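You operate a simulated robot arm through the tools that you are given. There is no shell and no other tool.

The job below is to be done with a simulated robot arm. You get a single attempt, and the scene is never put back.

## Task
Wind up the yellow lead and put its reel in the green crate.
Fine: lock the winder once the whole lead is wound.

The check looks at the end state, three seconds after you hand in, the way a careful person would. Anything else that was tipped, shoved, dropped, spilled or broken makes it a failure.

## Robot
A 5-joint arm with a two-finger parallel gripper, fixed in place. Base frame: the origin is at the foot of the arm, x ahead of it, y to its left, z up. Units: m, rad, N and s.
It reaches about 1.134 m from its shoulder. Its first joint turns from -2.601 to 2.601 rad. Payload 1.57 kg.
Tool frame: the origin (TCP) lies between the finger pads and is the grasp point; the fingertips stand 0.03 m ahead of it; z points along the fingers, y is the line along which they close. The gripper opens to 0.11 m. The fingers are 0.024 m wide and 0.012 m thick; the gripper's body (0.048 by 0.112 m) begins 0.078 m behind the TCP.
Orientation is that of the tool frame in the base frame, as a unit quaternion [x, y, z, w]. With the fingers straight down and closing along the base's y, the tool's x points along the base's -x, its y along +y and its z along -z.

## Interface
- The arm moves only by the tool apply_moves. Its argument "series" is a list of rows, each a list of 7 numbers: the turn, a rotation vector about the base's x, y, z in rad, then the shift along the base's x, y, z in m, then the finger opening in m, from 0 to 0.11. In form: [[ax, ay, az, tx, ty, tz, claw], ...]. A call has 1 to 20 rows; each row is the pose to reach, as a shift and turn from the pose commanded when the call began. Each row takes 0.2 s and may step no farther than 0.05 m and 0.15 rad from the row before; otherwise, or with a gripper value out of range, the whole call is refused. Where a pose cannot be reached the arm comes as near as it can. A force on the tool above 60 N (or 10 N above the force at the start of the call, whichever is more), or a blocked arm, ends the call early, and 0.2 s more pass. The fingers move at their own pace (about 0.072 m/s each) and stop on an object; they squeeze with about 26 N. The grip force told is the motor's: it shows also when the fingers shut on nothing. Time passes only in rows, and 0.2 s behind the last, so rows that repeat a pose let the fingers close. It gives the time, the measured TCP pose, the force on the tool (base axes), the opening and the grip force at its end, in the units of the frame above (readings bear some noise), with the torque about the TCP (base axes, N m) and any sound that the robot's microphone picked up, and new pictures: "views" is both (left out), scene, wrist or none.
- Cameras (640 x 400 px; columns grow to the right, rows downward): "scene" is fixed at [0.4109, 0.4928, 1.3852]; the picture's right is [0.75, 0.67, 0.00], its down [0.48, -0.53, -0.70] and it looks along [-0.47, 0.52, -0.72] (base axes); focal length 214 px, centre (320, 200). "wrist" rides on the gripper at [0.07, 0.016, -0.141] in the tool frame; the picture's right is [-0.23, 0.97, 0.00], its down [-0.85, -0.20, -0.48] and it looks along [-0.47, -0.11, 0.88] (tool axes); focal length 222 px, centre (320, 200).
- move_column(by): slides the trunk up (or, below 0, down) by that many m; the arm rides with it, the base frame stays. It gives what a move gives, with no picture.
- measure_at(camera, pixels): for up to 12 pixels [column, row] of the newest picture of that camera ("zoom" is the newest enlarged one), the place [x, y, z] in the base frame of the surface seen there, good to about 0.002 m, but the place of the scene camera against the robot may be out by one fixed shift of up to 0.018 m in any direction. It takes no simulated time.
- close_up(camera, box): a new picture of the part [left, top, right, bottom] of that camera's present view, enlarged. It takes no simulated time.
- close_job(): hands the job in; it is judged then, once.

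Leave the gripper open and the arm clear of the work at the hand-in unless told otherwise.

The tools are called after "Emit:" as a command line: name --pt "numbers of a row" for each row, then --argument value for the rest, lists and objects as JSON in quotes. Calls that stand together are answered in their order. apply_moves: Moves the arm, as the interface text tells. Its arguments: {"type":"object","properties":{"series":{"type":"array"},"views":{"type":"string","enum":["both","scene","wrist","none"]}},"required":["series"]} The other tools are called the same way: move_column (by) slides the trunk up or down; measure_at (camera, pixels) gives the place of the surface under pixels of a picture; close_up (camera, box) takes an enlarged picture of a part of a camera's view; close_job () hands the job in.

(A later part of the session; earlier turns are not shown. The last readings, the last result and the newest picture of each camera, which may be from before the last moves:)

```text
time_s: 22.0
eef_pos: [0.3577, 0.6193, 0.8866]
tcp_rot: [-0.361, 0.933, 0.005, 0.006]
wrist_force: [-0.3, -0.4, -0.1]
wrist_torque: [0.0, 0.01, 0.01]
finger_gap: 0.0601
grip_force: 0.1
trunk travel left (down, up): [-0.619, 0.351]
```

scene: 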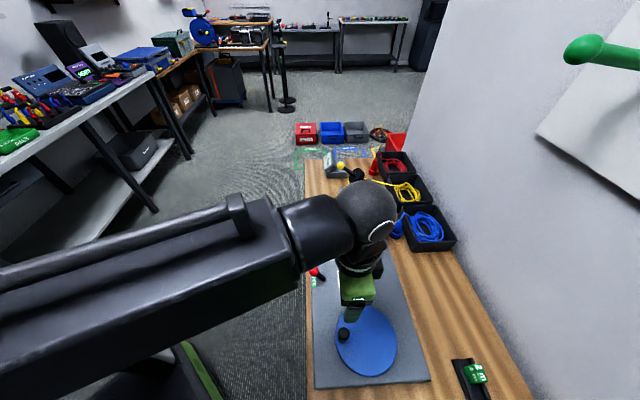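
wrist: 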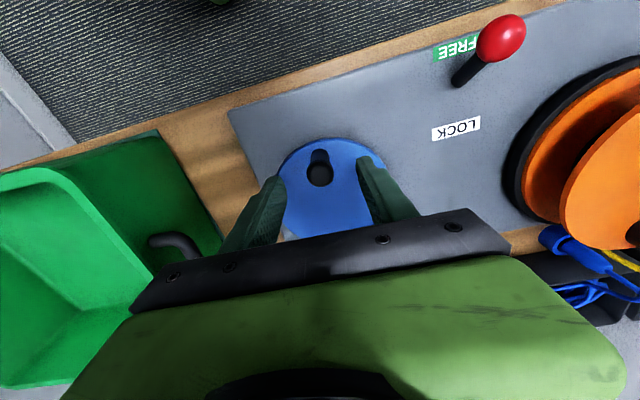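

The knob (320,172) sits between the fingertips. Lowering 0.053 and closing on it.

Emit:
move_column --by -0.053

Emit:
apply_moves --pt "0 0 0 0 0 0 0.03" --pt "0 0 0 0 0 0 0.018" --pt "0 0 0 0 0 0 0.018" --views "both"

```text
time_s: 22.9
eef_pos: [0.3563, 0.6193, 0.8314]
tcp_rot: [-0.36, 0.933, 0.004, 0.008]
wrist_force: [-1.1, 1.0, -0.3]
wrist_torque: [-0.03, 0.02, -0.04]
finger_gap: 0.0598
grip_force: 0.1
trunk travel left (down, up): [-0.566, 0.404]
```

```text
time_s: 23.7
eef_pos: [0.3573, 0.6189, 0.8325]
tcp_rot: [-0.36, 0.933, 0.004, 0.007]
wrist_force: [0.6, -2.8, -0.2]
wrist_torque: [-0.03, 0.01, -0.05]
finger_gap: 0.0246
grip_force: 36.3
trunk travel left (down, up): [-0.566, 0.404]
```

scene: 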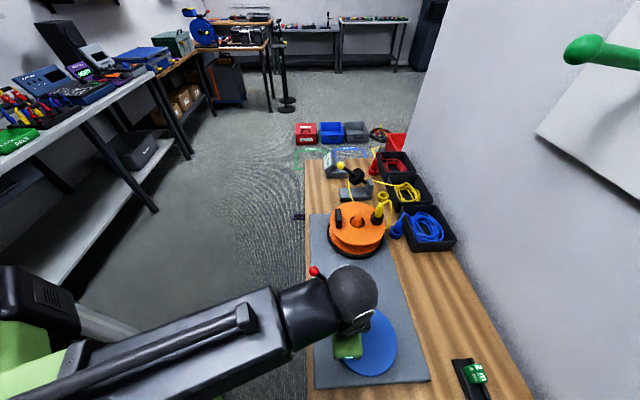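
wrist: 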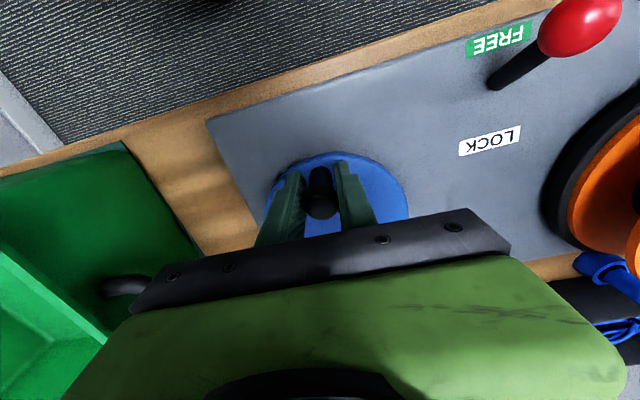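

The knob is held (gap 0.0246). I'll try a 30° clockwise turn about the disc centre and watch forces and the reel.

Emit:
apply_moves --pt "0 0 0 -0.0061 0.0074 0 0.018" --pt "0 0 0 -0.0108 0.0158 0 0.018" --pt "0 0 0 -0.014 0.0248 0 0.018" --views "both"

```text
time_s: 24.2
eef_pos: [0.3578, 0.6186, 0.8322]
tcp_rot: [-0.356, 0.935, -0.006, 0.008]
wrist_force: [8.5, -14.9, -8.7]
wrist_torque: [0.21, -0.52, -0.21]
finger_gap: 0.0244
grip_force: 36.9
trunk travel left (down, up): [-0.566, 0.404]
stopped in row 2: the force on the tool passed its limit at 73 N (the readings are from after the stop); the commanded pose is now the measured one
```

scene: 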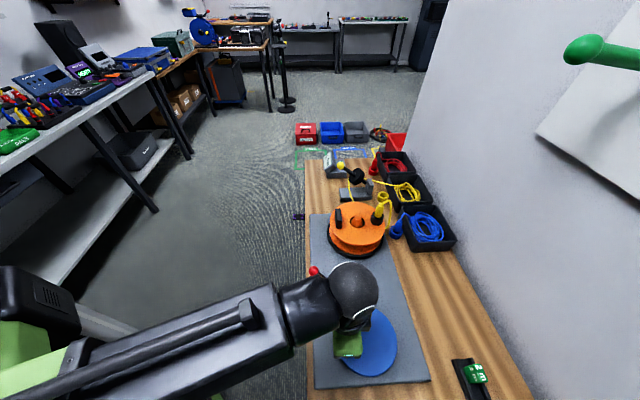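
wrist: 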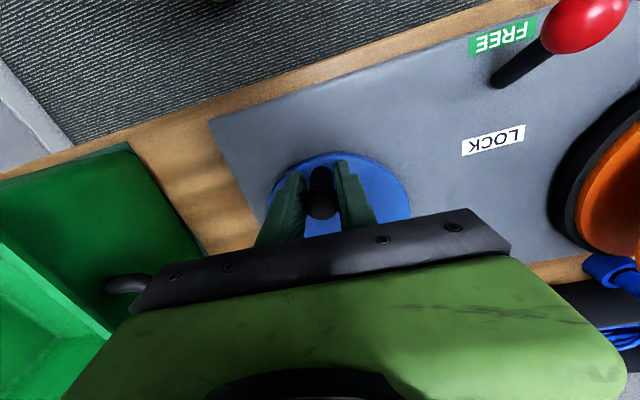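

Clockwise was blocked (73 N, no motion). I'll try counter-clockwise by small steps.

Emit:
apply_moves --pt "0 0 0 0.0037 -0.0033 0 0.018" --pt "0 0 0 0.0073 -0.0062 0 0.018" --pt "0 0 0 0.0113 -0.0088 0 0.018" --pt "0 0 0 0.0155 -0.0111 0 0.018" --views "both"

```text
time_s: 25.2
eef_pos: [0.373, 0.6097, 0.8329]
tcp_rot: [-0.356, 0.934, -0.004, 0.009]
wrist_force: [2.3, -0.6, 0.6]
wrist_torque: [0.01, 0.01, -0.13]
finger_gap: 0.0244
grip_force: 36.0
trunk travel left (down, up): [-0.566, 0.404]
```

scene: 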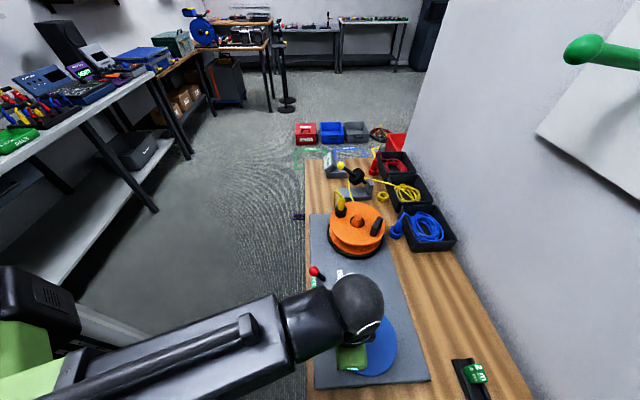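
wrist: 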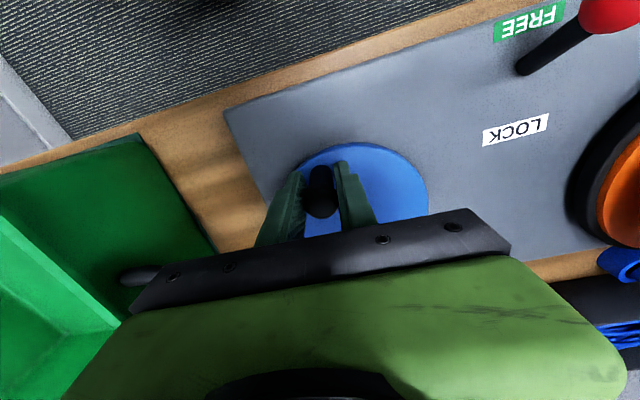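

Counter-clockwise moves freely, and the reel turned a lot: the plug is now at scene (340,205). I'll check the reel, lead and meter.

Emit:
close_up --camera "scene" --box '[310, 140, 438, 260]'

Emit:
measure_at --camera "scene" --pixels '[[340, 198], [376, 227], [357, 222], [343, 212], [357, 210]]'

```text
3.33 times, centred on (374, 200) of scene
```

zoom: 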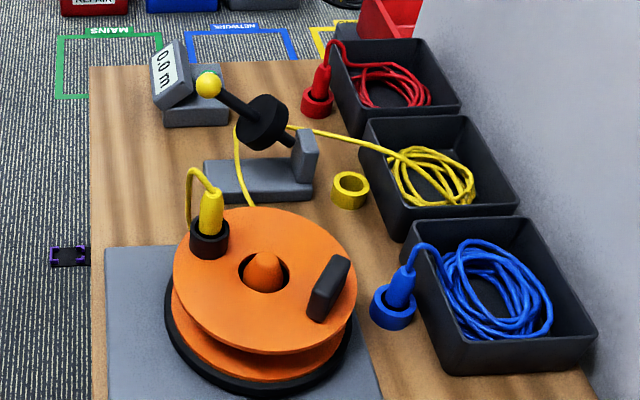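

```text
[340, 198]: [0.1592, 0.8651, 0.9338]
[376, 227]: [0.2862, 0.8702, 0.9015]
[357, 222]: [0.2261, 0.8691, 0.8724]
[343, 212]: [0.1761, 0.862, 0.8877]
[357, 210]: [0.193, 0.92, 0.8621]
```

The reel turned by about 136° one way or 224° the other for 20° of crank. I'll turn only ~4° more to see which way the reel goes.

Emit:
apply_moves --pt "0 0 0 0.0035 -0.0015 0 0.018" --pt "0 0 0 0.0035 -0.0015 0 0.018" --views "scene"

Emit:
close_up --camera "scene" --box '[310, 140, 438, 260]'

```text
time_s: 25.8
eef_pos: [0.3734, 0.6096, 0.8327]
tcp_rot: [-0.358, 0.934, -0.004, 0.008]
wrist_force: [-7.2, 2.5, -0.9]
wrist_torque: [0.01, -0.05, 0.42]
finger_gap: 0.0245
grip_force: 36.4
trunk travel left (down, up): [-0.566, 0.404]
```

scene: 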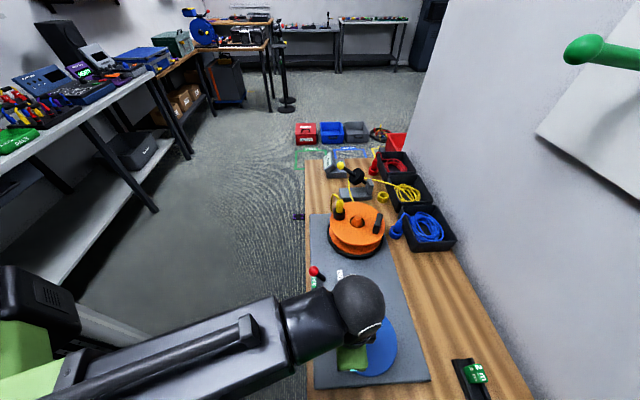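

```text
3.33 times, centred on (374, 200) of scene
```

zoom: 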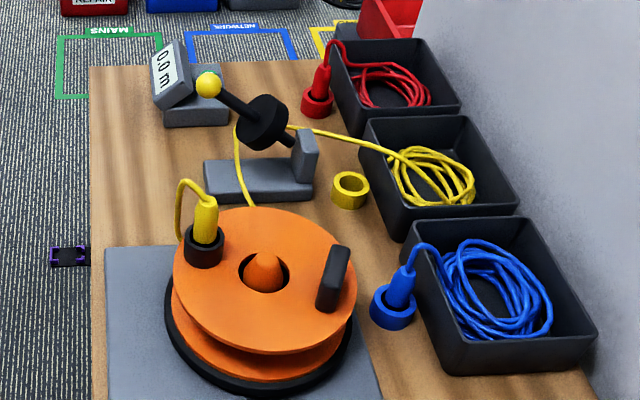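

The reel turns the same way as the crank (counter-clockwise), about 7 times faster; clockwise was blocked, so this should be the winding way. I'll go on 64° slowly, then compare the coil in the bin.

Emit:
apply_moves --pt "0 0 0 0.0075 -0.0016 0 0.018" --pt "0 0 0 0.0151 -0.0028 0 0.018" --pt "0 0 0 0.0228 -0.0029 0 0.018" --pt "0 0 0 0.0304 -0.002 0 0.018" --pt "0 0 0 0.0378 0.0001 0 0.018" --pt "0 0 0 0.0448 0.0031 0 0.018" --pt "0 0 0 0.0514 0.0071 0 0.018" --pt "0 0 0 0.0573 0.0119 0 0.018" --views "both"

Emit:
close_up --camera "scene" --box '[310, 140, 438, 260]'

```text
time_s: 27.6
eef_pos: [0.4336, 0.6206, 0.8329]
tcp_rot: [-0.357, 0.934, -0.003, 0.007]
wrist_force: [10.8, -6.3, 1.3]
wrist_torque: [0.08, -0.05, 0.18]
finger_gap: 0.0286
grip_force: 6.0
trunk travel left (down, up): [-0.566, 0.404]
```

scene: 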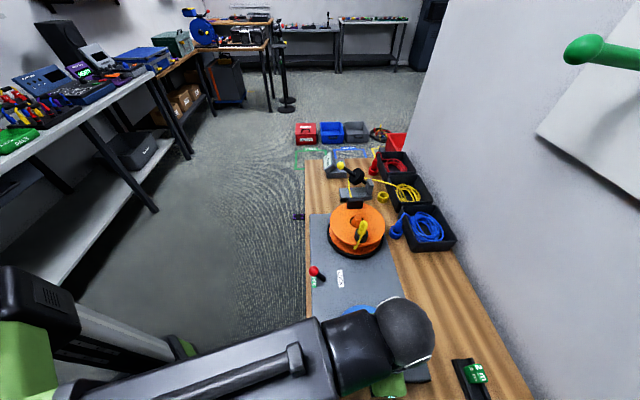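
wrist: 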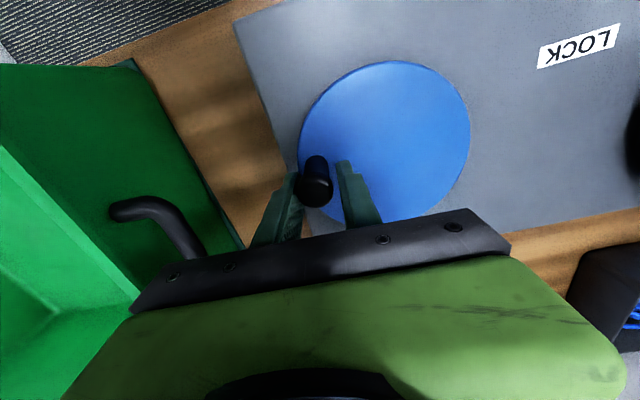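

```text
3.33 times, centred on (374, 200) of scene
```

zoom: 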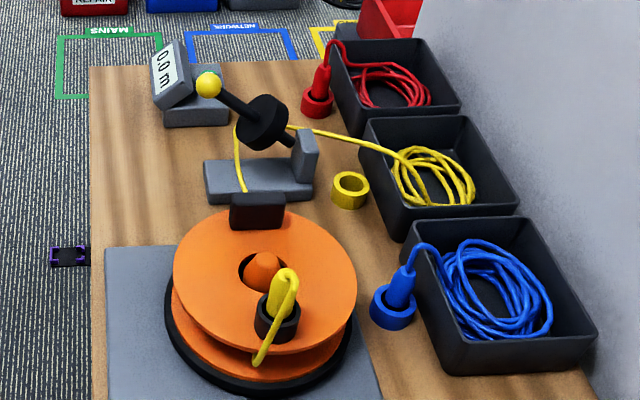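

The knob has shifted in the grip (gap 0.0286, force down to 6 N). I'll measure where the knob really is.

Emit:
close_up --camera "wrist" --box '[250, 50, 490, 240]'

Emit:
measure_at --camera "wrist" --pixels '[[315, 185], [306, 185], [325, 185], [315, 177], [315, 196], [317, 162], [310, 130], [390, 63], [465, 120], [440, 190], [340, 90], [420, 210]]'

```text
2.11 times, centred on (370, 145) of wrist
```

zoom: 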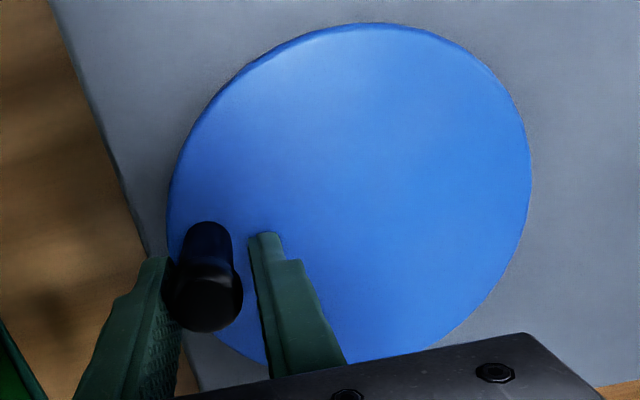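

```text
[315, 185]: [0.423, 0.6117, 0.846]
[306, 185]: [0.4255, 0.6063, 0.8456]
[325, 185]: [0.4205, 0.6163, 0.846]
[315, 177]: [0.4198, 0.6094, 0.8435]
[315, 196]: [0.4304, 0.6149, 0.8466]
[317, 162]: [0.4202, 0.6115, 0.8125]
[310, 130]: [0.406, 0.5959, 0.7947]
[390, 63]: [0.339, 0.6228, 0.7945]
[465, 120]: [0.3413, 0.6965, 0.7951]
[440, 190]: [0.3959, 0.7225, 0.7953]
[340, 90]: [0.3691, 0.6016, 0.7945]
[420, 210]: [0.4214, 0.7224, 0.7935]
```

The knob is at ≈ (0.4265, 0.6135) and slid along the pads because the pull was along them. I'll open, turn the tool 1.43 rad so the fingers close along the knob's path, centre on the knob and regrip; then I'll turn the tool along with the crank.

Emit:
apply_moves --pt "0 0 0 0 0 0 0.06" --pt "0 0 0 -0.004 -0.002 0 0.06" --pt "0 0 0.14 -0.0078 -0.0044 0 0.06" --pt "0 0 0.285 -0.0078 -0.0044 0 0.06" --pt "0 0 0.43 -0.0078 -0.0044 0 0.06" --pt "0 0 0.575 -0.0078 -0.0044 0 0.06" --pt "0 0 0.72 -0.0078 -0.0044 0 0.06" --pt "0 0 0.865 -0.0078 -0.0044 0 0.06" --pt "0 0 1.01 -0.0078 -0.0044 0 0.06" --pt "0 0 1.155 -0.0078 -0.0044 0 0.06" --pt "0 0 1.3 -0.0078 -0.0044 0 0.06" --pt "0 0 1.426 -0.0078 -0.0044 0 0.06" --pt "0 0 1.426 -0.0078 -0.0044 0 0.06" --views "both"

Emit:
close_up --camera "wrist" --box '[220, 40, 420, 240]'

```text
time_s: 30.4
eef_pos: [0.424, 0.6166, 0.8332]
tcp_rot: [0.881, -0.473, -0.002, -0.008]
wrist_force: [-0.2, 0.0, 0.0]
wrist_torque: [0.04, 0.01, 0.05]
finger_gap: 0.0602
grip_force: 0.1
trunk travel left (down, up): [-0.566, 0.404]
```

scene: 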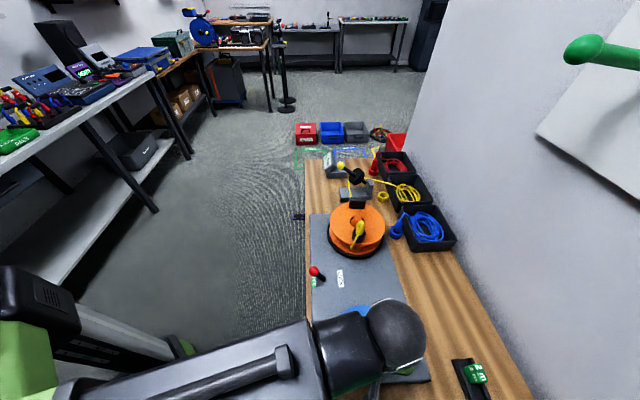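
wrist: 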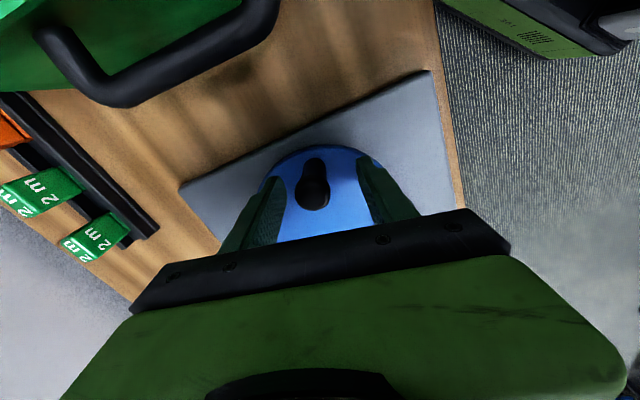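

```text
2.00 times, centred on (320, 140) of wrist
```

zoom: 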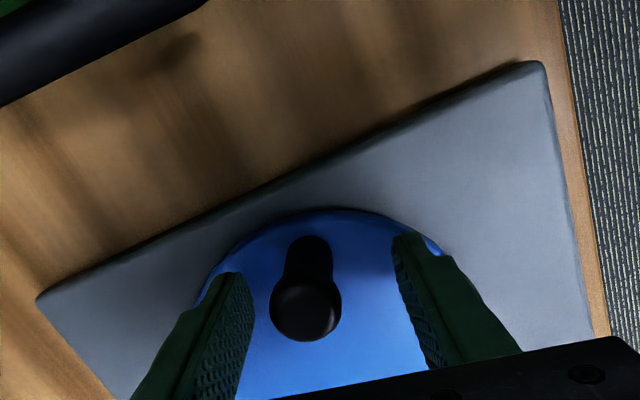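

Emit:
measure_at --camera "wrist" --pixels '[[313, 186], [313, 194], [313, 202], [305, 194], [321, 194]]'

Emit:
apply_moves --pt "0 0 0 0 0 0 0.06" --views "none"

```text
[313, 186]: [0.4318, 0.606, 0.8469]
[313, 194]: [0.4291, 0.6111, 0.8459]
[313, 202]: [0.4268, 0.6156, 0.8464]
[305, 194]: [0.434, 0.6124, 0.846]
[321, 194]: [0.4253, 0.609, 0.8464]
```

```text
time_s: 30.8
eef_pos: [0.4242, 0.616, 0.8331]
tcp_rot: [0.881, -0.474, -0.002, -0.008]
wrist_force: [-0.6, 0.1, 0.1]
wrist_torque: [-0.01, -0.01, -0.03]
finger_gap: 0.0602
grip_force: 0.0
trunk travel left (down, up): [-0.566, 0.404]
```

Knob centre ≈ (0.428, 0.612), about 5 mm outward of the tool. I'll shift onto it and close.

Emit:
apply_moves --pt "0 0 0 0.0033 -0.0035 0 0.06" --pt "0 0 0 0.0033 -0.0035 0 0.04" --pt "0 0 0 0.0033 -0.0035 0 0.018" --pt "0 0 0 0.0033 -0.0035 0 0.018" --views "none"

```text
time_s: 31.8
eef_pos: [0.4257, 0.6123, 0.8324]
tcp_rot: [0.881, -0.473, -0.002, -0.007]
wrist_force: [-5.6, -7.6, -7.9]
wrist_torque: [0.09, -0.07, 0.43]
finger_gap: 0.0249
grip_force: 31.4
trunk travel left (down, up): [-0.566, 0.404]
```

Held again (gap 0.0249). Now 128° counter-clockwise with the tool turning along.

Emit:
apply_moves --pt "0 0 0.1396 0.006 0.0047 0 0.018" --pt "0 0 0.2793 0.0113 0.0103 0 0.018" --pt "0 0 0.4189 0.0158 0.0165 0 0.018" --pt "0 0 0.5585 0.0194 0.0233 0 0.018" --pt "0 0 0.6981 0.0219 0.0305 0 0.018" --pt "0 0 0.8378 0.0235 0.038 0 0.018" --pt "0 0 0.9774 0.024 0.0457 0 0.018" --pt "0 0 1.117 0.0234 0.0533 0 0.018" --pt "0 0 1.2566 0.0218 0.0608 0 0.018" --pt "0 0 1.3963 0.0191 0.068 0 0.018" --pt "0 0 1.5359 0.0155 0.0748 0 0.018" --pt "0 0 1.6755 0.0109 0.081 0 0.018" --pt "0 0 1.8151 0.0056 0.0865 0 0.018" --pt "0 0 1.9548 -0.0005 0.0912 0 0.018" --pt "0 0 2.0944 -0.0071 0.095 0 0.018" --pt "0 0 2.234 -0.0143 0.0978 0 0.018" --views "both"

Emit:
close_up --camera "scene" --box '[310, 140, 438, 260]'

```text
time_s: 35.2
eef_pos: [0.4186, 0.7081, 0.8332]
tcp_rot: [0.887, 0.461, -0.007, 0.0]
wrist_force: [2.6, -1.2, -6.3]
wrist_torque: [0.04, 0.05, -0.38]
finger_gap: 0.0246
grip_force: 36.3
out of reach, approached as far as the arm can: row 14, 15, 16
trunk travel left (down, up): [-0.566, 0.404]
```

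scene: 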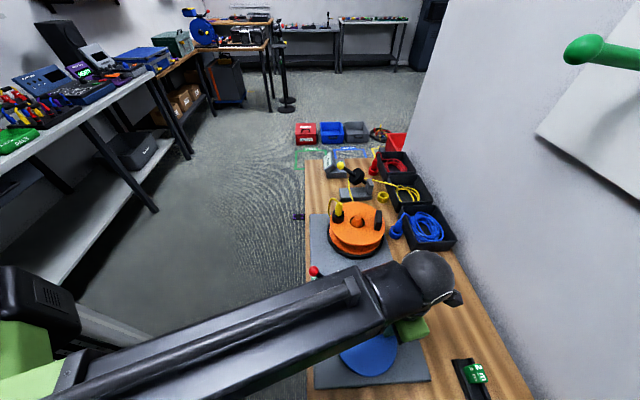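
wrist: 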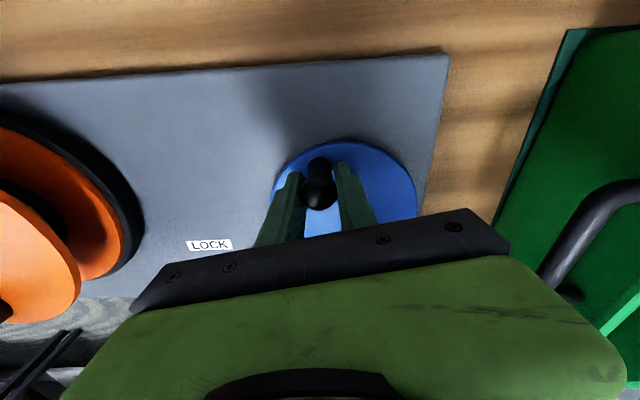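

```text
3.33 times, centred on (374, 200) of scene
```

zoom: 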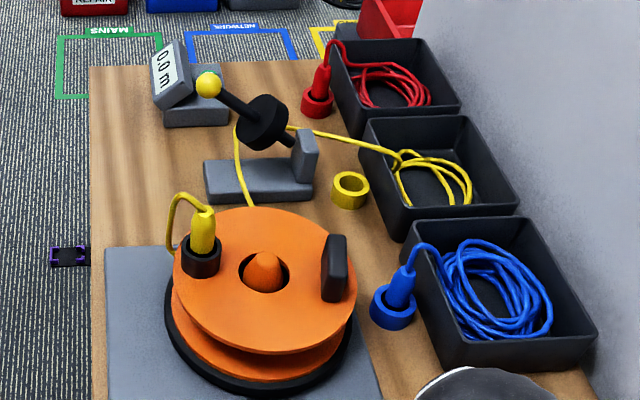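

The coil in the bin is clearly shrinking, so counter-clockwise winds the lead. The tool's spin reached its limit in the last rows. I'll open around the knob and spin back 180°, then regrip.

Emit:
apply_moves --pt "0 0 -0.1 0.001 0 0 0.06" --pt "0 0 -0.24 0.003 0 0 0.06" --pt "0 0 -0.24 0.003 0 0 0.06" --views "none"

Emit:
apply_moves --pt "0 0 -0.15 0 0 0 0.06" --pt "0 0 -0.3 0 0 0 0.06" --pt "0 0 -0.45 0 0 0 0.06" --pt "0 0 -0.6 0 0 0 0.06" --pt "0 0 -0.75 0 0 0 0.06" --pt "0 0 -0.9 0 0 0 0.06" --pt "0 0 -1.05 0 0 0 0.06" --pt "0 0 -1.2 0 0 0 0.06" --pt "0 0 -1.35 0 0 0 0.06" --pt "0 0 -1.5 0 0 0 0.06" --pt "0 0 -1.65 0 0 0 0.06" --pt "0 0 -1.8 0 0 0 0.06" --pt "0 0 -1.95 0 0 0 0.06" --pt "0 0 -2.1 0 0 0 0.06" --pt "0 0 -2.25 0 0 0 0.06" --pt "0 0 -2.4 0 0 0 0.06" --pt "0 0 -2.55 0 0 0 0.06" --pt "0 0 -2.7 0 0 0 0.06" --pt "0 0 -2.85 0 0 0 0.06" --pt "0 0 -3.0 0 0 0 0.06" --views "both"

Emit:
close_up --camera "wrist" --box '[220, 40, 420, 240]'

Emit:
close_up --camera "scene" --box '[310, 140, 438, 260]'

```text
time_s: 36.0
eef_pos: [0.4219, 0.7097, 0.8336]
tcp_rot: [0.936, 0.351, -0.007, -0.002]
wrist_force: [-0.2, 0.0, -0.5]
wrist_torque: [0.02, 0.0, 0.02]
finger_gap: 0.0601
grip_force: 0.0
trunk travel left (down, up): [-0.566, 0.404]
```

```text
time_s: 40.2
eef_pos: [0.422, 0.7079, 0.8327]
tcp_rot: [-0.415, 0.91, -0.002, 0.005]
wrist_force: [-0.3, 0.1, 0.0]
wrist_torque: [0.0, -0.02, -0.03]
finger_gap: 0.06
grip_force: 0.0
trunk travel left (down, up): [-0.566, 0.404]
```

scene: 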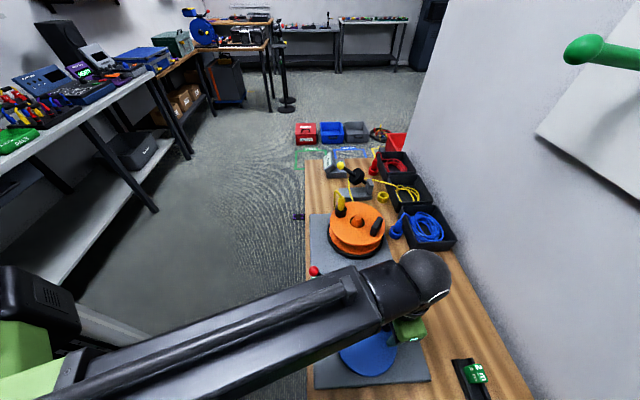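
wrist: 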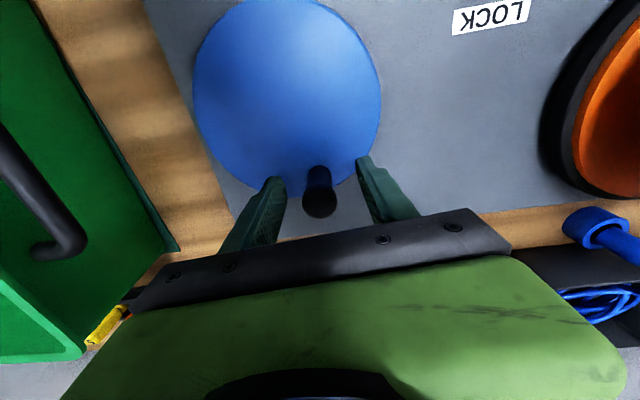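

```text
2.00 times, centred on (320, 140) of wrist
```

zoom: 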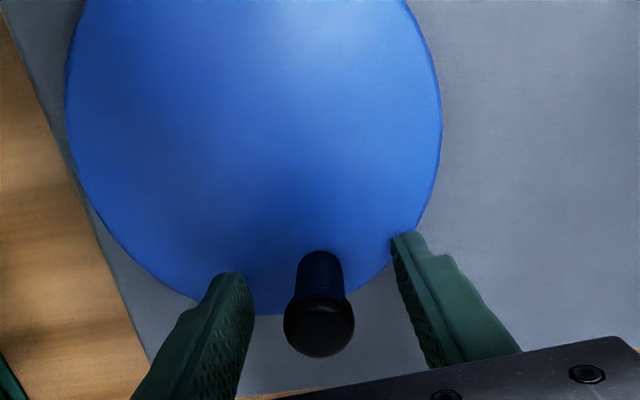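

```text
3.33 times, centred on (374, 200) of scene
```

zoom: 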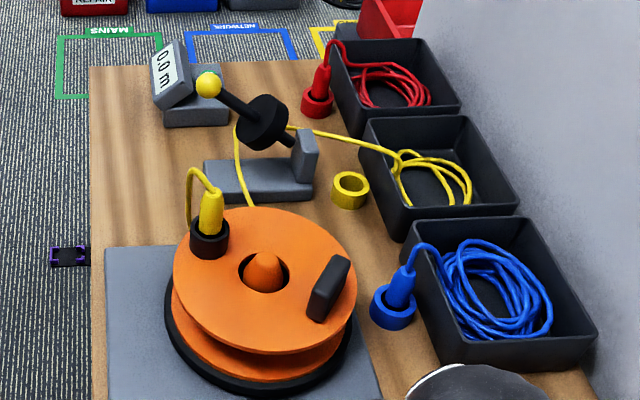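

The knob is between the fingers at (320,203). Measuring it.

Emit:
measure_at --camera "wrist" --pixels '[[320, 195], [320, 203], [320, 211], [310, 203], [330, 203], [287, 95]]'

```text
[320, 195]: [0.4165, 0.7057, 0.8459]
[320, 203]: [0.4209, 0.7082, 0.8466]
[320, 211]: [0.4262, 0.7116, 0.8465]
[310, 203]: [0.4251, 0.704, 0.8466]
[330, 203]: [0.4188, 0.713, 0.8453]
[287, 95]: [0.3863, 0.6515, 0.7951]
```

Knob centre ≈ (0.421, 0.708), tool centred on it. I'll close while turning 0.15 rad to line up, then wind a further 96°.

Emit:
apply_moves --pt "0 0 0.15 -0.0005 0 0 0.04" --pt "0 0 0.2 -0.0005 0 0 0.018" --pt "0 0 0.2 -0.0005 0 0 0.018" --views "none"

Emit:
apply_moves --pt "0 0 0.1396 -0.0071 0.0029 0 0.018" --pt "0 0 0.2793 -0.0145 0.0048 0 0.018" --pt "0 0 0.4189 -0.0222 0.0056 0 0.018" --pt "0 0 0.5585 -0.0298 0.0053 0 0.018" --pt "0 0 0.6981 -0.0374 0.004 0 0.018" --pt "0 0 0.8378 -0.0447 0.0016 0 0.018" --pt "0 0 0.9774 -0.0516 -0.0018 0 0.018" --pt "0 0 1.117 -0.058 -0.0061 0 0.018" --pt "0 0 1.2566 -0.0637 -0.0112 0 0.018" --pt "0 0 1.3963 -0.0686 -0.0171 0 0.018" --pt "0 0 1.5359 -0.0727 -0.0236 0 0.018" --pt "0 0 1.6755 -0.0758 -0.0306 0 0.018" --views "both"

Emit:
close_up --camera "scene" --box '[310, 140, 438, 260]'

```text
time_s: 41.0
eef_pos: [0.4211, 0.7077, 0.8327]
tcp_rot: [-0.505, 0.863, -0.001, 0.006]
wrist_force: [-4.6, -4.0, -3.8]
wrist_torque: [0.01, 0.04, -0.04]
finger_gap: 0.0245
grip_force: 35.3
trunk travel left (down, up): [-0.566, 0.404]
```

```text
time_s: 43.6
eef_pos: [0.3478, 0.6757, 0.8323]
tcp_rot: [0.979, -0.202, -0.005, -0.005]
wrist_force: [20.3, -13.7, 1.9]
wrist_torque: [0.11, 0.35, -0.17]
finger_gap: 0.0242
grip_force: 36.5
trunk travel left (down, up): [-0.566, 0.404]
```

scene: 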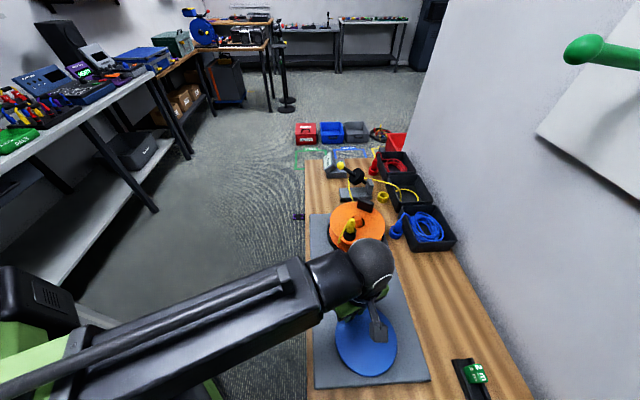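
wrist: 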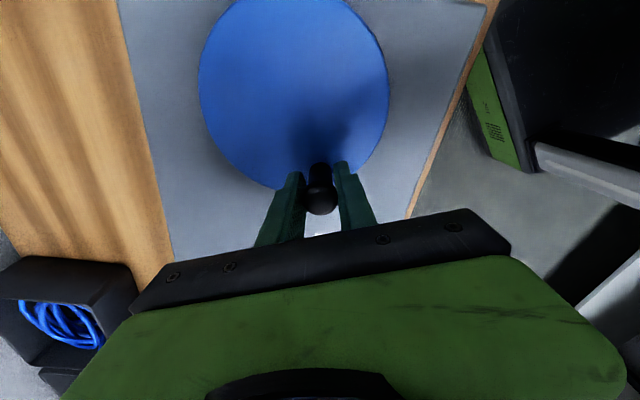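

```text
3.33 times, centred on (374, 200) of scene
```

zoom: 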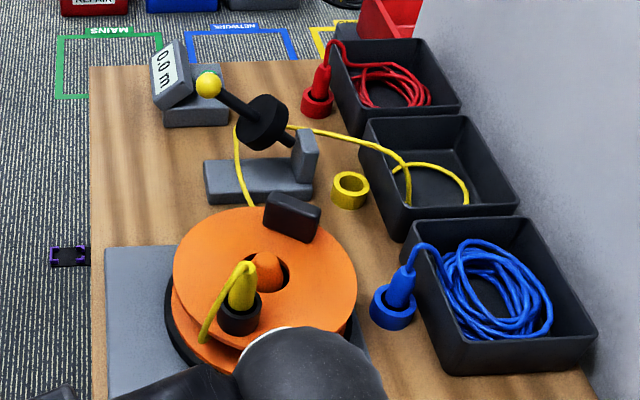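

Only one strand is left in the bin. The tool is pressed outward a little (24 N), so I'll correct by ~2.5 mm inward and wind another 72°.

Emit:
apply_moves --pt "0 0 0.1396 0.0004 -0.0084 0 0.018" --pt "0 0 0.2793 -0.0007 -0.016 0 0.018" --pt "0 0 0.4189 -0.0007 -0.0236 0 0.018" --pt "0 0 0.5585 0.0004 -0.0312 0 0.018" --pt "0 0 0.6981 0.0025 -0.0386 0 0.018" --pt "0 0 0.8378 0.0056 -0.0456 0 0.018" --pt "0 0 0.9774 0.0097 -0.0521 0 0.018" --pt "0 0 1.117 0.0146 -0.058 0 0.018" --pt "0 0 1.2 0.0203 -0.0631 0 0.018" --views "both"

Emit:
close_up --camera "scene" --box '[310, 140, 438, 260]'

```text
time_s: 45.6
eef_pos: [0.3672, 0.6163, 0.8323]
tcp_rot: [0.922, 0.387, -0.006, -0.002]
wrist_force: [8.1, 11.6, 14.6]
wrist_torque: [0.2, -0.07, 0.24]
finger_gap: 0.0243
grip_force: 36.5
trunk travel left (down, up): [-0.566, 0.404]
```

scene: 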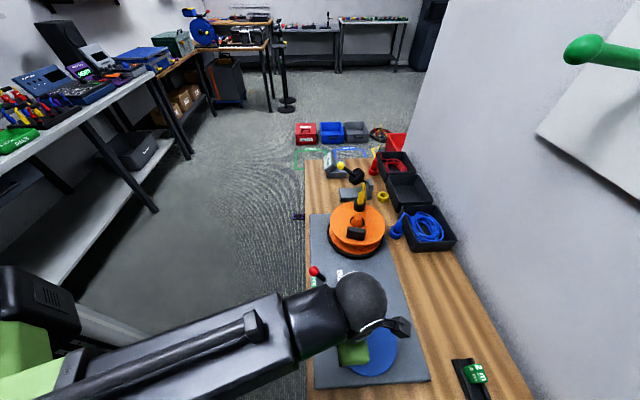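
wrist: 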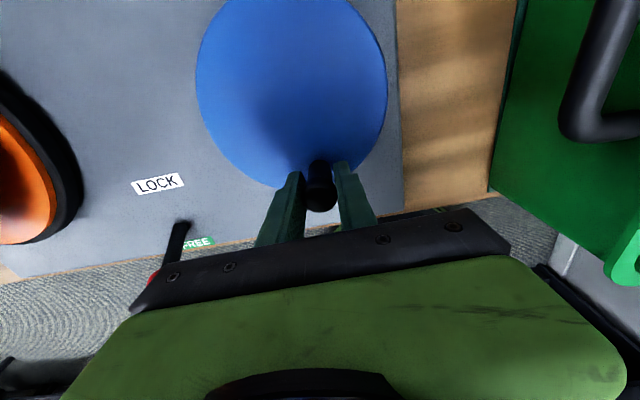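

```text
3.33 times, centred on (374, 200) of scene
```

zoom: 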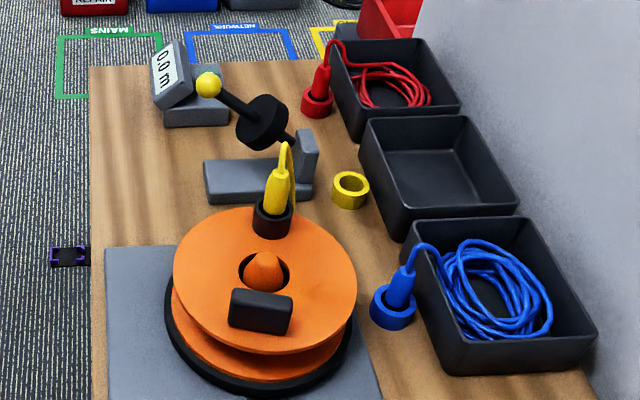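

The bin and guide are clear of yellow lead. I'll look closely for any tail still outside the reel.

Emit:
close_up --camera "scene" --box '[325, 165, 397, 260]'

Emit:
close_up --camera "scene" --box '[320, 150, 440, 225]'

```text
4.21 times, centred on (361, 212) of scene
```

zoom: 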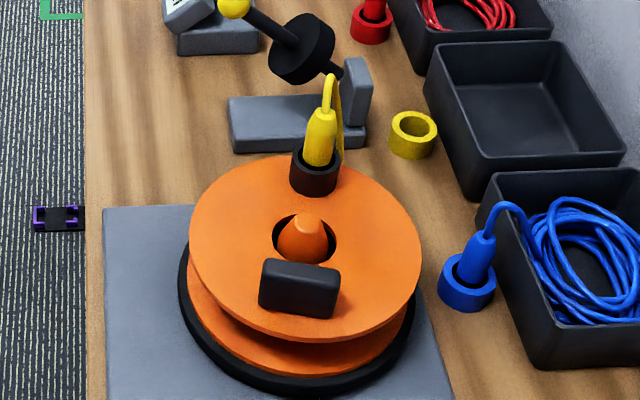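

```text
5.33 times, centred on (380, 188) of scene
```

zoom: 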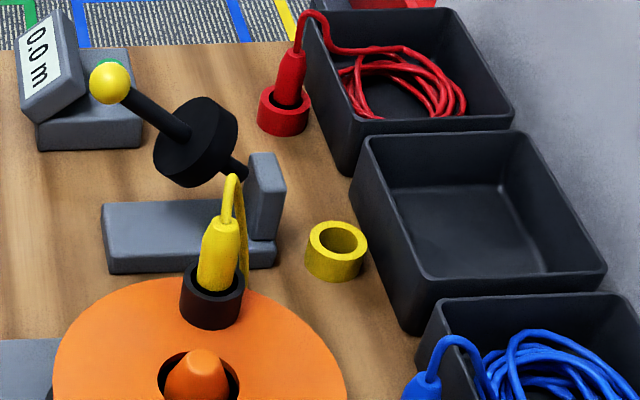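

No tail shows at the guide or on the bench. For certainty I'll turn about 24° more, keeping the spin as it is.

Emit:
apply_moves --pt "0 0 0 0.0074 -0.0023 0 0.018" --pt "0 0 0 0.0142 -0.0052 0 0.018" --pt "0 0 0 0.0214 -0.0071 0 0.018" --views "both"

Emit:
close_up --camera "scene" --box '[310, 140, 438, 260]'

```text
time_s: 46.4
eef_pos: [0.3894, 0.6063, 0.833]
tcp_rot: [0.923, 0.385, -0.005, -0.001]
wrist_force: [8.1, -4.8, -2.5]
wrist_torque: [0.31, -0.27, -0.4]
finger_gap: 0.0245
grip_force: 36.4
trunk travel left (down, up): [-0.566, 0.404]
```

scene: 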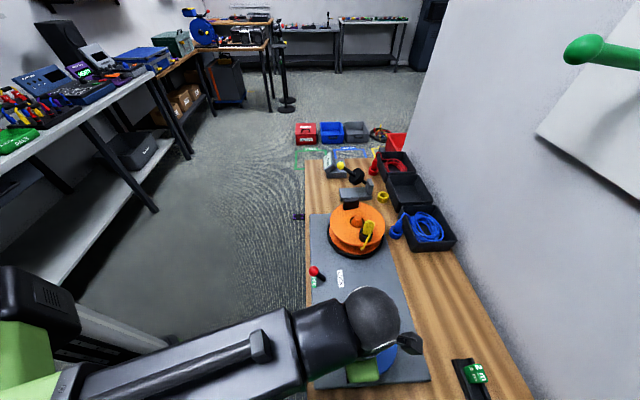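
wrist: 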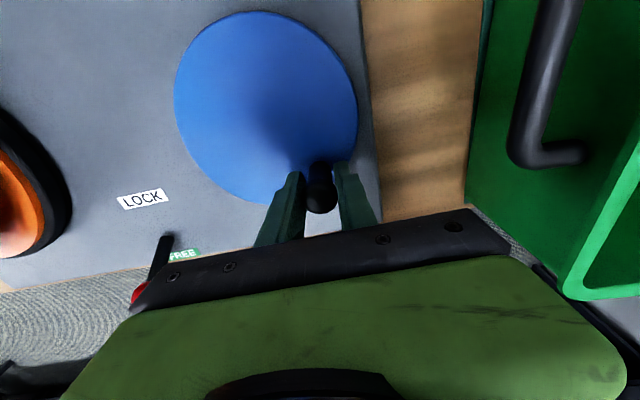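

```text
3.33 times, centred on (374, 200) of scene
```

zoom: 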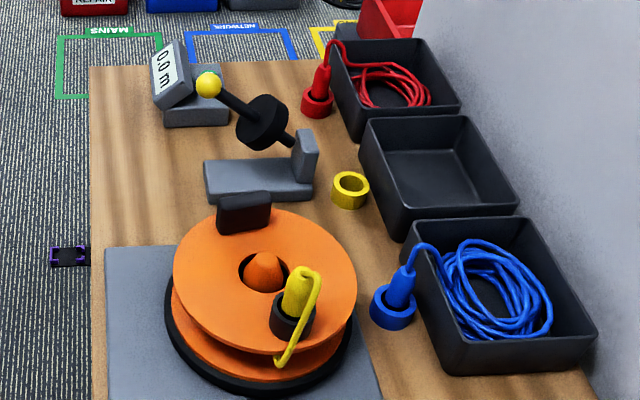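

The whole lead is on the reel: bin, guide and bench are clear. The reel's handle is now on the far side, beyond my ~0.90 m reach, so I'll crank ~14° more to bring the handle to the near side.

Emit:
apply_moves --pt "0 0 0 0.0063 -0.0005 0 0.018" --pt "0 0 0 0.0127 -0.0002 0 0.018" --pt "0 0 0 0.0127 -0.0002 0 0.018" --views "scene"

Emit:
close_up --camera "scene" --box '[310, 140, 438, 260]'

```text
time_s: 47.2
eef_pos: [0.4018, 0.6074, 0.834]
tcp_rot: [0.923, 0.386, -0.005, -0.001]
wrist_force: [8.4, -5.9, -1.5]
wrist_torque: [0.4, -0.37, -0.36]
finger_gap: 0.0245
grip_force: 36.7
trunk travel left (down, up): [-0.566, 0.404]
```

scene: 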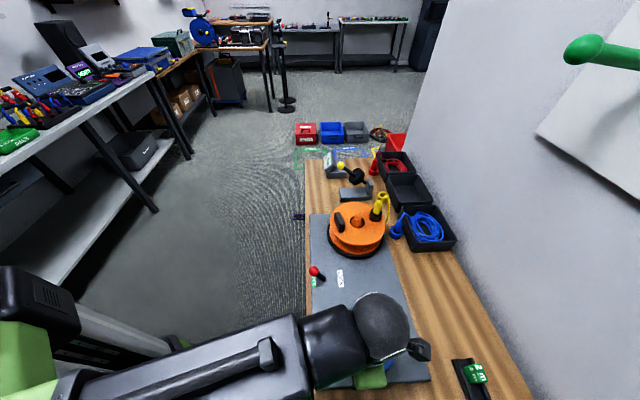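

```text
3.33 times, centred on (374, 200) of scene
```

zoom: 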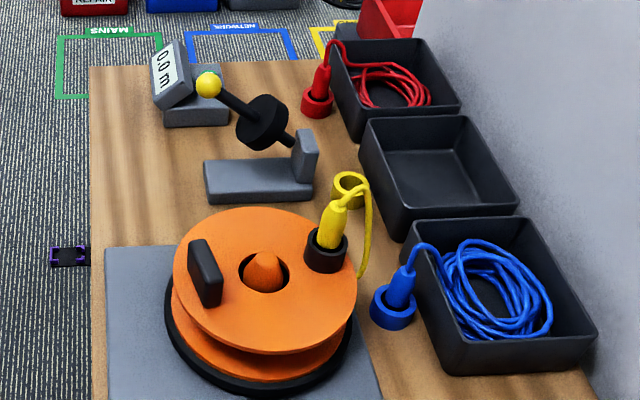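

The handle is now on the near-left side, close to its original place, and within reach. I'll release the crank knob and raise the trunk, then check the reel.

Emit:
apply_moves --pt "0 0 0 -0.002 0 0 0.03" --pt "0 0 0 -0.002 0 0 0.06" --pt "0 0 0 -0.002 0 0 0.06" --views "none"

Emit:
move_column --by 0.113

Emit:
apply_moves --pt "0 0 0 -0.035 0.006 0 0.06" --pt "0 0 0 -0.07 0.012 0 0.04" --pt "0 0 0 -0.11 0.02 0 0.02" --pt "0 0 0 -0.15 0.027 0 0.0" --pt "0 0 0 -0.19 0.035 0 0.0" --pt "0 0 0 -0.223 0.042 0 0.0" --pt "0 0 0 -0.223 0.042 0 0.0" --views "both"

```text
time_s: 48.0
eef_pos: [0.3979, 0.6075, 0.8331]
tcp_rot: [0.923, 0.386, -0.006, -0.002]
wrist_force: [0.6, 0.8, -0.1]
wrist_torque: [-0.01, 0.01, -0.02]
finger_gap: 0.0599
grip_force: 0.0
trunk travel left (down, up): [-0.566, 0.404]
```

```text
time_s: 49.4
eef_pos: [0.3977, 0.6073, 0.9465]
tcp_rot: [0.922, 0.386, -0.006, -0.003]
wrist_force: [0.2, 0.0, -0.2]
wrist_torque: [0.01, 0.01, -0.02]
finger_gap: 0.0601
grip_force: 0.1
trunk travel left (down, up): [-0.679, 0.291]
```

```text
time_s: 51.0
eef_pos: [0.1762, 0.6492, 0.9456]
tcp_rot: [0.923, 0.385, -0.007, -0.002]
wrist_force: [-0.5, 0.1, -0.6]
wrist_torque: [0.01, -0.02, 0.01]
finger_gap: 0.0001
grip_force: 21.5
trunk travel left (down, up): [-0.679, 0.291]
```

scene: 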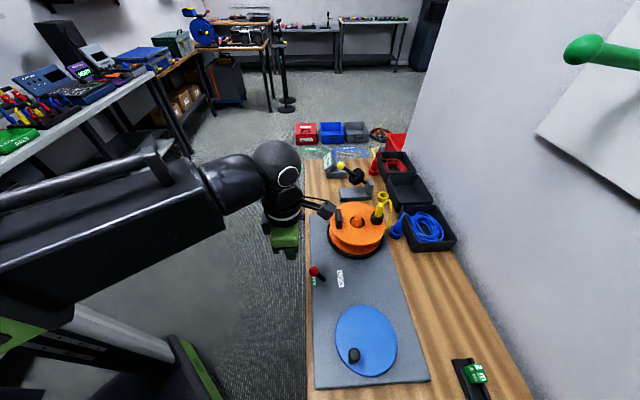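
wrist: 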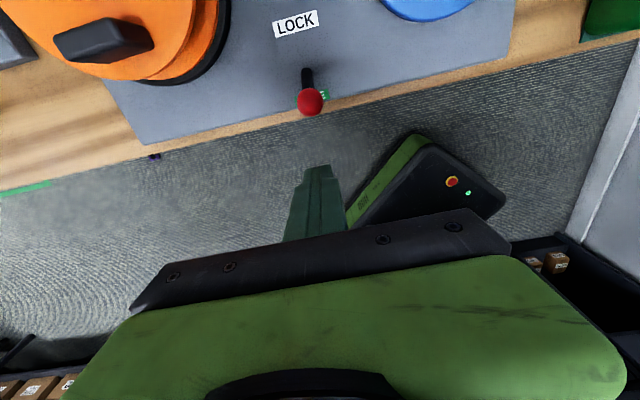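

The tool is on the FREE side of the lever. Lowering 0.10 to the push height.

Emit:
move_column --by -0.1

Emit:
apply_moves --pt "0 0 0 0 0 0 0" --views "wrist"

Emit:
measure_at --camera "wrist" --pixels '[[320, 172]]'

```text
time_s: 52.4
eef_pos: [0.1765, 0.6493, 0.8463]
tcp_rot: [0.923, 0.385, -0.007, -0.002]
wrist_force: [0.2, 0.7, 0.0]
wrist_torque: [-0.01, 0.01, -0.02]
finger_gap: 0.0
grip_force: 21.3
trunk travel left (down, up): [-0.579, 0.391]
```

```text
time_s: 52.8
eef_pos: [0.1767, 0.6497, 0.8463]
tcp_rot: [0.923, 0.385, -0.007, -0.003]
wrist_force: [-0.7, 0.0, -0.1]
wrist_torque: [0.0, -0.01, 0.05]
finger_gap: 0.0002
grip_force: 20.9
trunk travel left (down, up): [-0.579, 0.391]
```

wrist: 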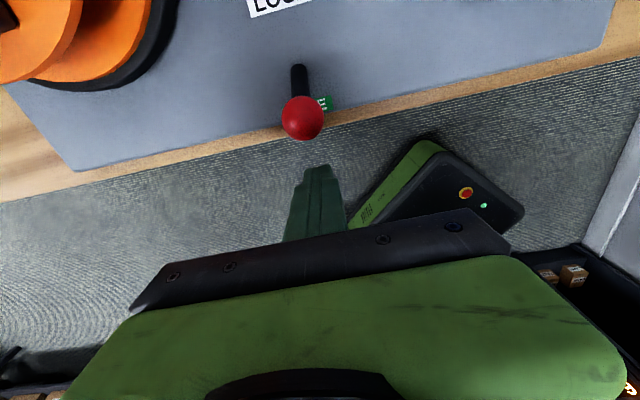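

```text
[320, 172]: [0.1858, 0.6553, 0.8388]
```

Same geometry as before, with the knob straight ahead at (303,118). Pushing along (+0.70, +0.72) toward LOCK.

Emit:
apply_moves --pt "0 0 0 0.0105 0.0108 0 0" --pt "0 0 0 0.021 0.0216 0 0" --pt "0 0 0 0.0315 0.0324 0 0" --pt "0 0 0 0.0405 0.0416 0 0" --pt "0 0 0 0.048 0.0494 0 0" --pt "0 0 0 0.055 0.0566 0 0" --views "both"

```text
time_s: 54.2
eef_pos: [0.2313, 0.7066, 0.8458]
tcp_rot: [0.922, 0.387, -0.006, -0.003]
wrist_force: [-0.1, 0.5, 0.0]
wrist_torque: [0.0, -0.01, -0.02]
finger_gap: 0.0
grip_force: 21.2
trunk travel left (down, up): [-0.579, 0.391]
```

scene: 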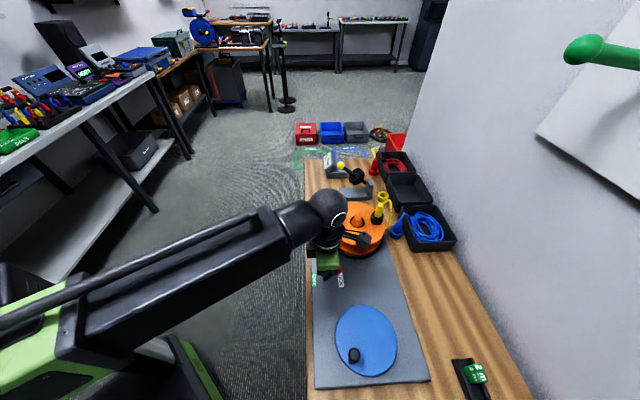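
wrist: 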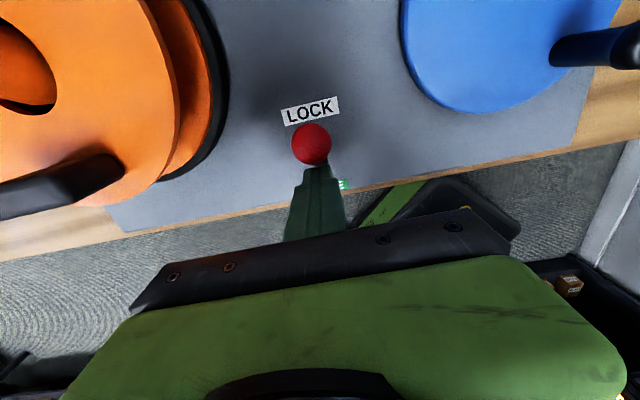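

The knob is over LOCK with no residual force. Measuring it, then a slight extra push to be sure.

Emit:
measure_at --camera "wrist" --pixels '[[312, 135], [312, 144], [312, 153], [300, 144], [324, 144]]'

Emit:
apply_moves --pt "0 0 0 0.003 0.003 0 0" --pt "0 0 0 0.006 0.006 0 0" --views "wrist"

Emit:
measure_at --camera "wrist" --pixels '[[312, 135], [312, 144], [312, 153], [300, 144], [324, 144]]'

```text
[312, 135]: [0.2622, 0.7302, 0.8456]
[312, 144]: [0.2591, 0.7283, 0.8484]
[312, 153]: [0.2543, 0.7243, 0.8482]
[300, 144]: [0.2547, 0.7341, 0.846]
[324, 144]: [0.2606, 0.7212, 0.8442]
```

```text
time_s: 54.8
eef_pos: [0.2345, 0.7108, 0.8474]
tcp_rot: [0.923, 0.386, -0.009, -0.002]
wrist_force: [-24.0, -25.4, 3.4]
wrist_torque: [-0.68, 0.74, -0.07]
finger_gap: 0.0001
grip_force: 21.5
trunk travel left (down, up): [-0.579, 0.391]
```

wrist: 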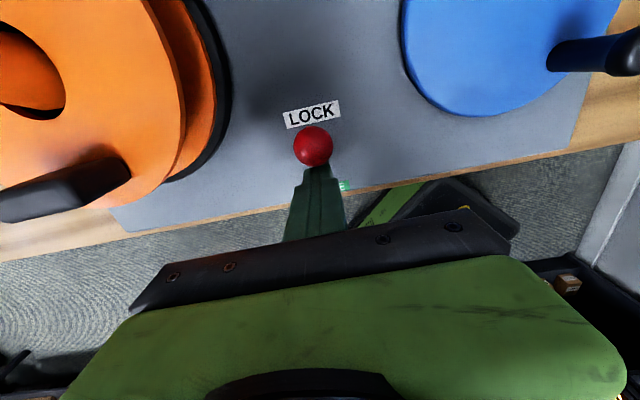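

```text
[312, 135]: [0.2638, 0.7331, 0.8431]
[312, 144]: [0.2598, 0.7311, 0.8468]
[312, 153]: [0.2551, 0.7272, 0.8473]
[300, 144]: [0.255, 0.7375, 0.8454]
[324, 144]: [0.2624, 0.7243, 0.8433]
```

The lever is hard against its LOCK stop. I'll back away, raise the trunk, and turn the tool -1.57 rad so the fingers will close across the reel's handle.

Emit:
apply_moves --pt "0 0 0 -0.0105 -0.0108 0 0" --pt "0 0 0 -0.025 -0.0255 0 0" --pt "0 0 0 -0.05 -0.045 0 0" --views "none"

Emit:
move_column --by 0.16

Emit:
apply_moves --pt "0 0 -0.15 0 0 0 0.02" --pt "0 0 -0.3 0 0 0 0.04" --pt "0 0 -0.45 0 0.015 0 0.05" --pt "0 0 -0.6 0 0.03 0 0.05" --pt "0 0 -0.75 0 0.045 0 0.05" --pt "0 0 -0.9 0 0.06 0 0.05" --pt "0 0 -1.05 0 0.075 0 0.05" --pt "0 0 -1.2 0 0.09 0 0.05" --pt "0 0 -1.35 0 0.105 0 0.05" --pt "0 0 -1.5 0 0.12 0 0.05" --pt "0 0 -1.57 0 0.13 0 0.05" --views "both"

```text
time_s: 55.6
eef_pos: [0.1852, 0.6658, 0.8459]
tcp_rot: [0.922, 0.386, -0.006, -0.002]
wrist_force: [0.3, 0.2, -0.2]
wrist_torque: [-0.01, -0.01, -0.02]
finger_gap: 0.0
grip_force: 21.3
trunk travel left (down, up): [-0.579, 0.391]
```

```text
time_s: 57.4
eef_pos: [0.1872, 0.6669, 1.0058]
tcp_rot: [0.923, 0.385, -0.007, -0.001]
wrist_force: [0.2, -0.8, 0.1]
wrist_torque: [0.01, -0.02, -0.03]
finger_gap: 0.0001
grip_force: 21.5
trunk travel left (down, up): [-0.739, 0.231]
```

```text
time_s: 59.8
eef_pos: [0.1877, 0.7971, 1.0055]
tcp_rot: [0.925, -0.38, -0.002, -0.006]
wrist_force: [-0.1, -0.2, 0.4]
wrist_torque: [-0.02, -0.03, 0.01]
finger_gap: 0.0501
grip_force: 0.0
trunk travel left (down, up): [-0.739, 0.231]
```

scene: 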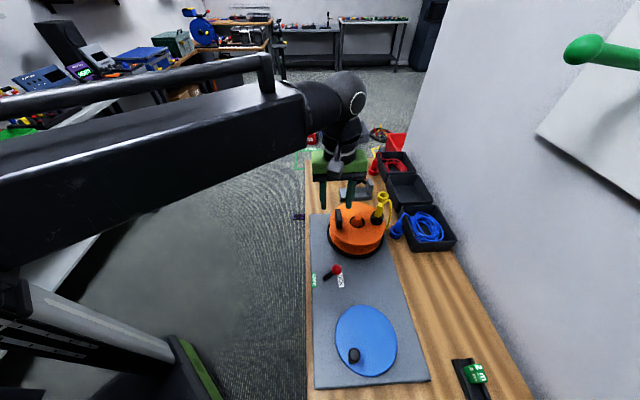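
wrist: 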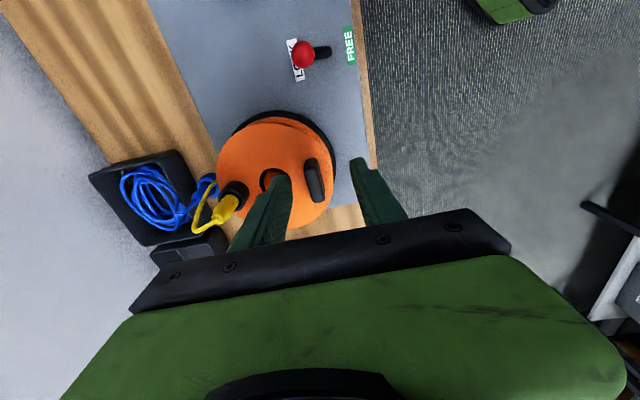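

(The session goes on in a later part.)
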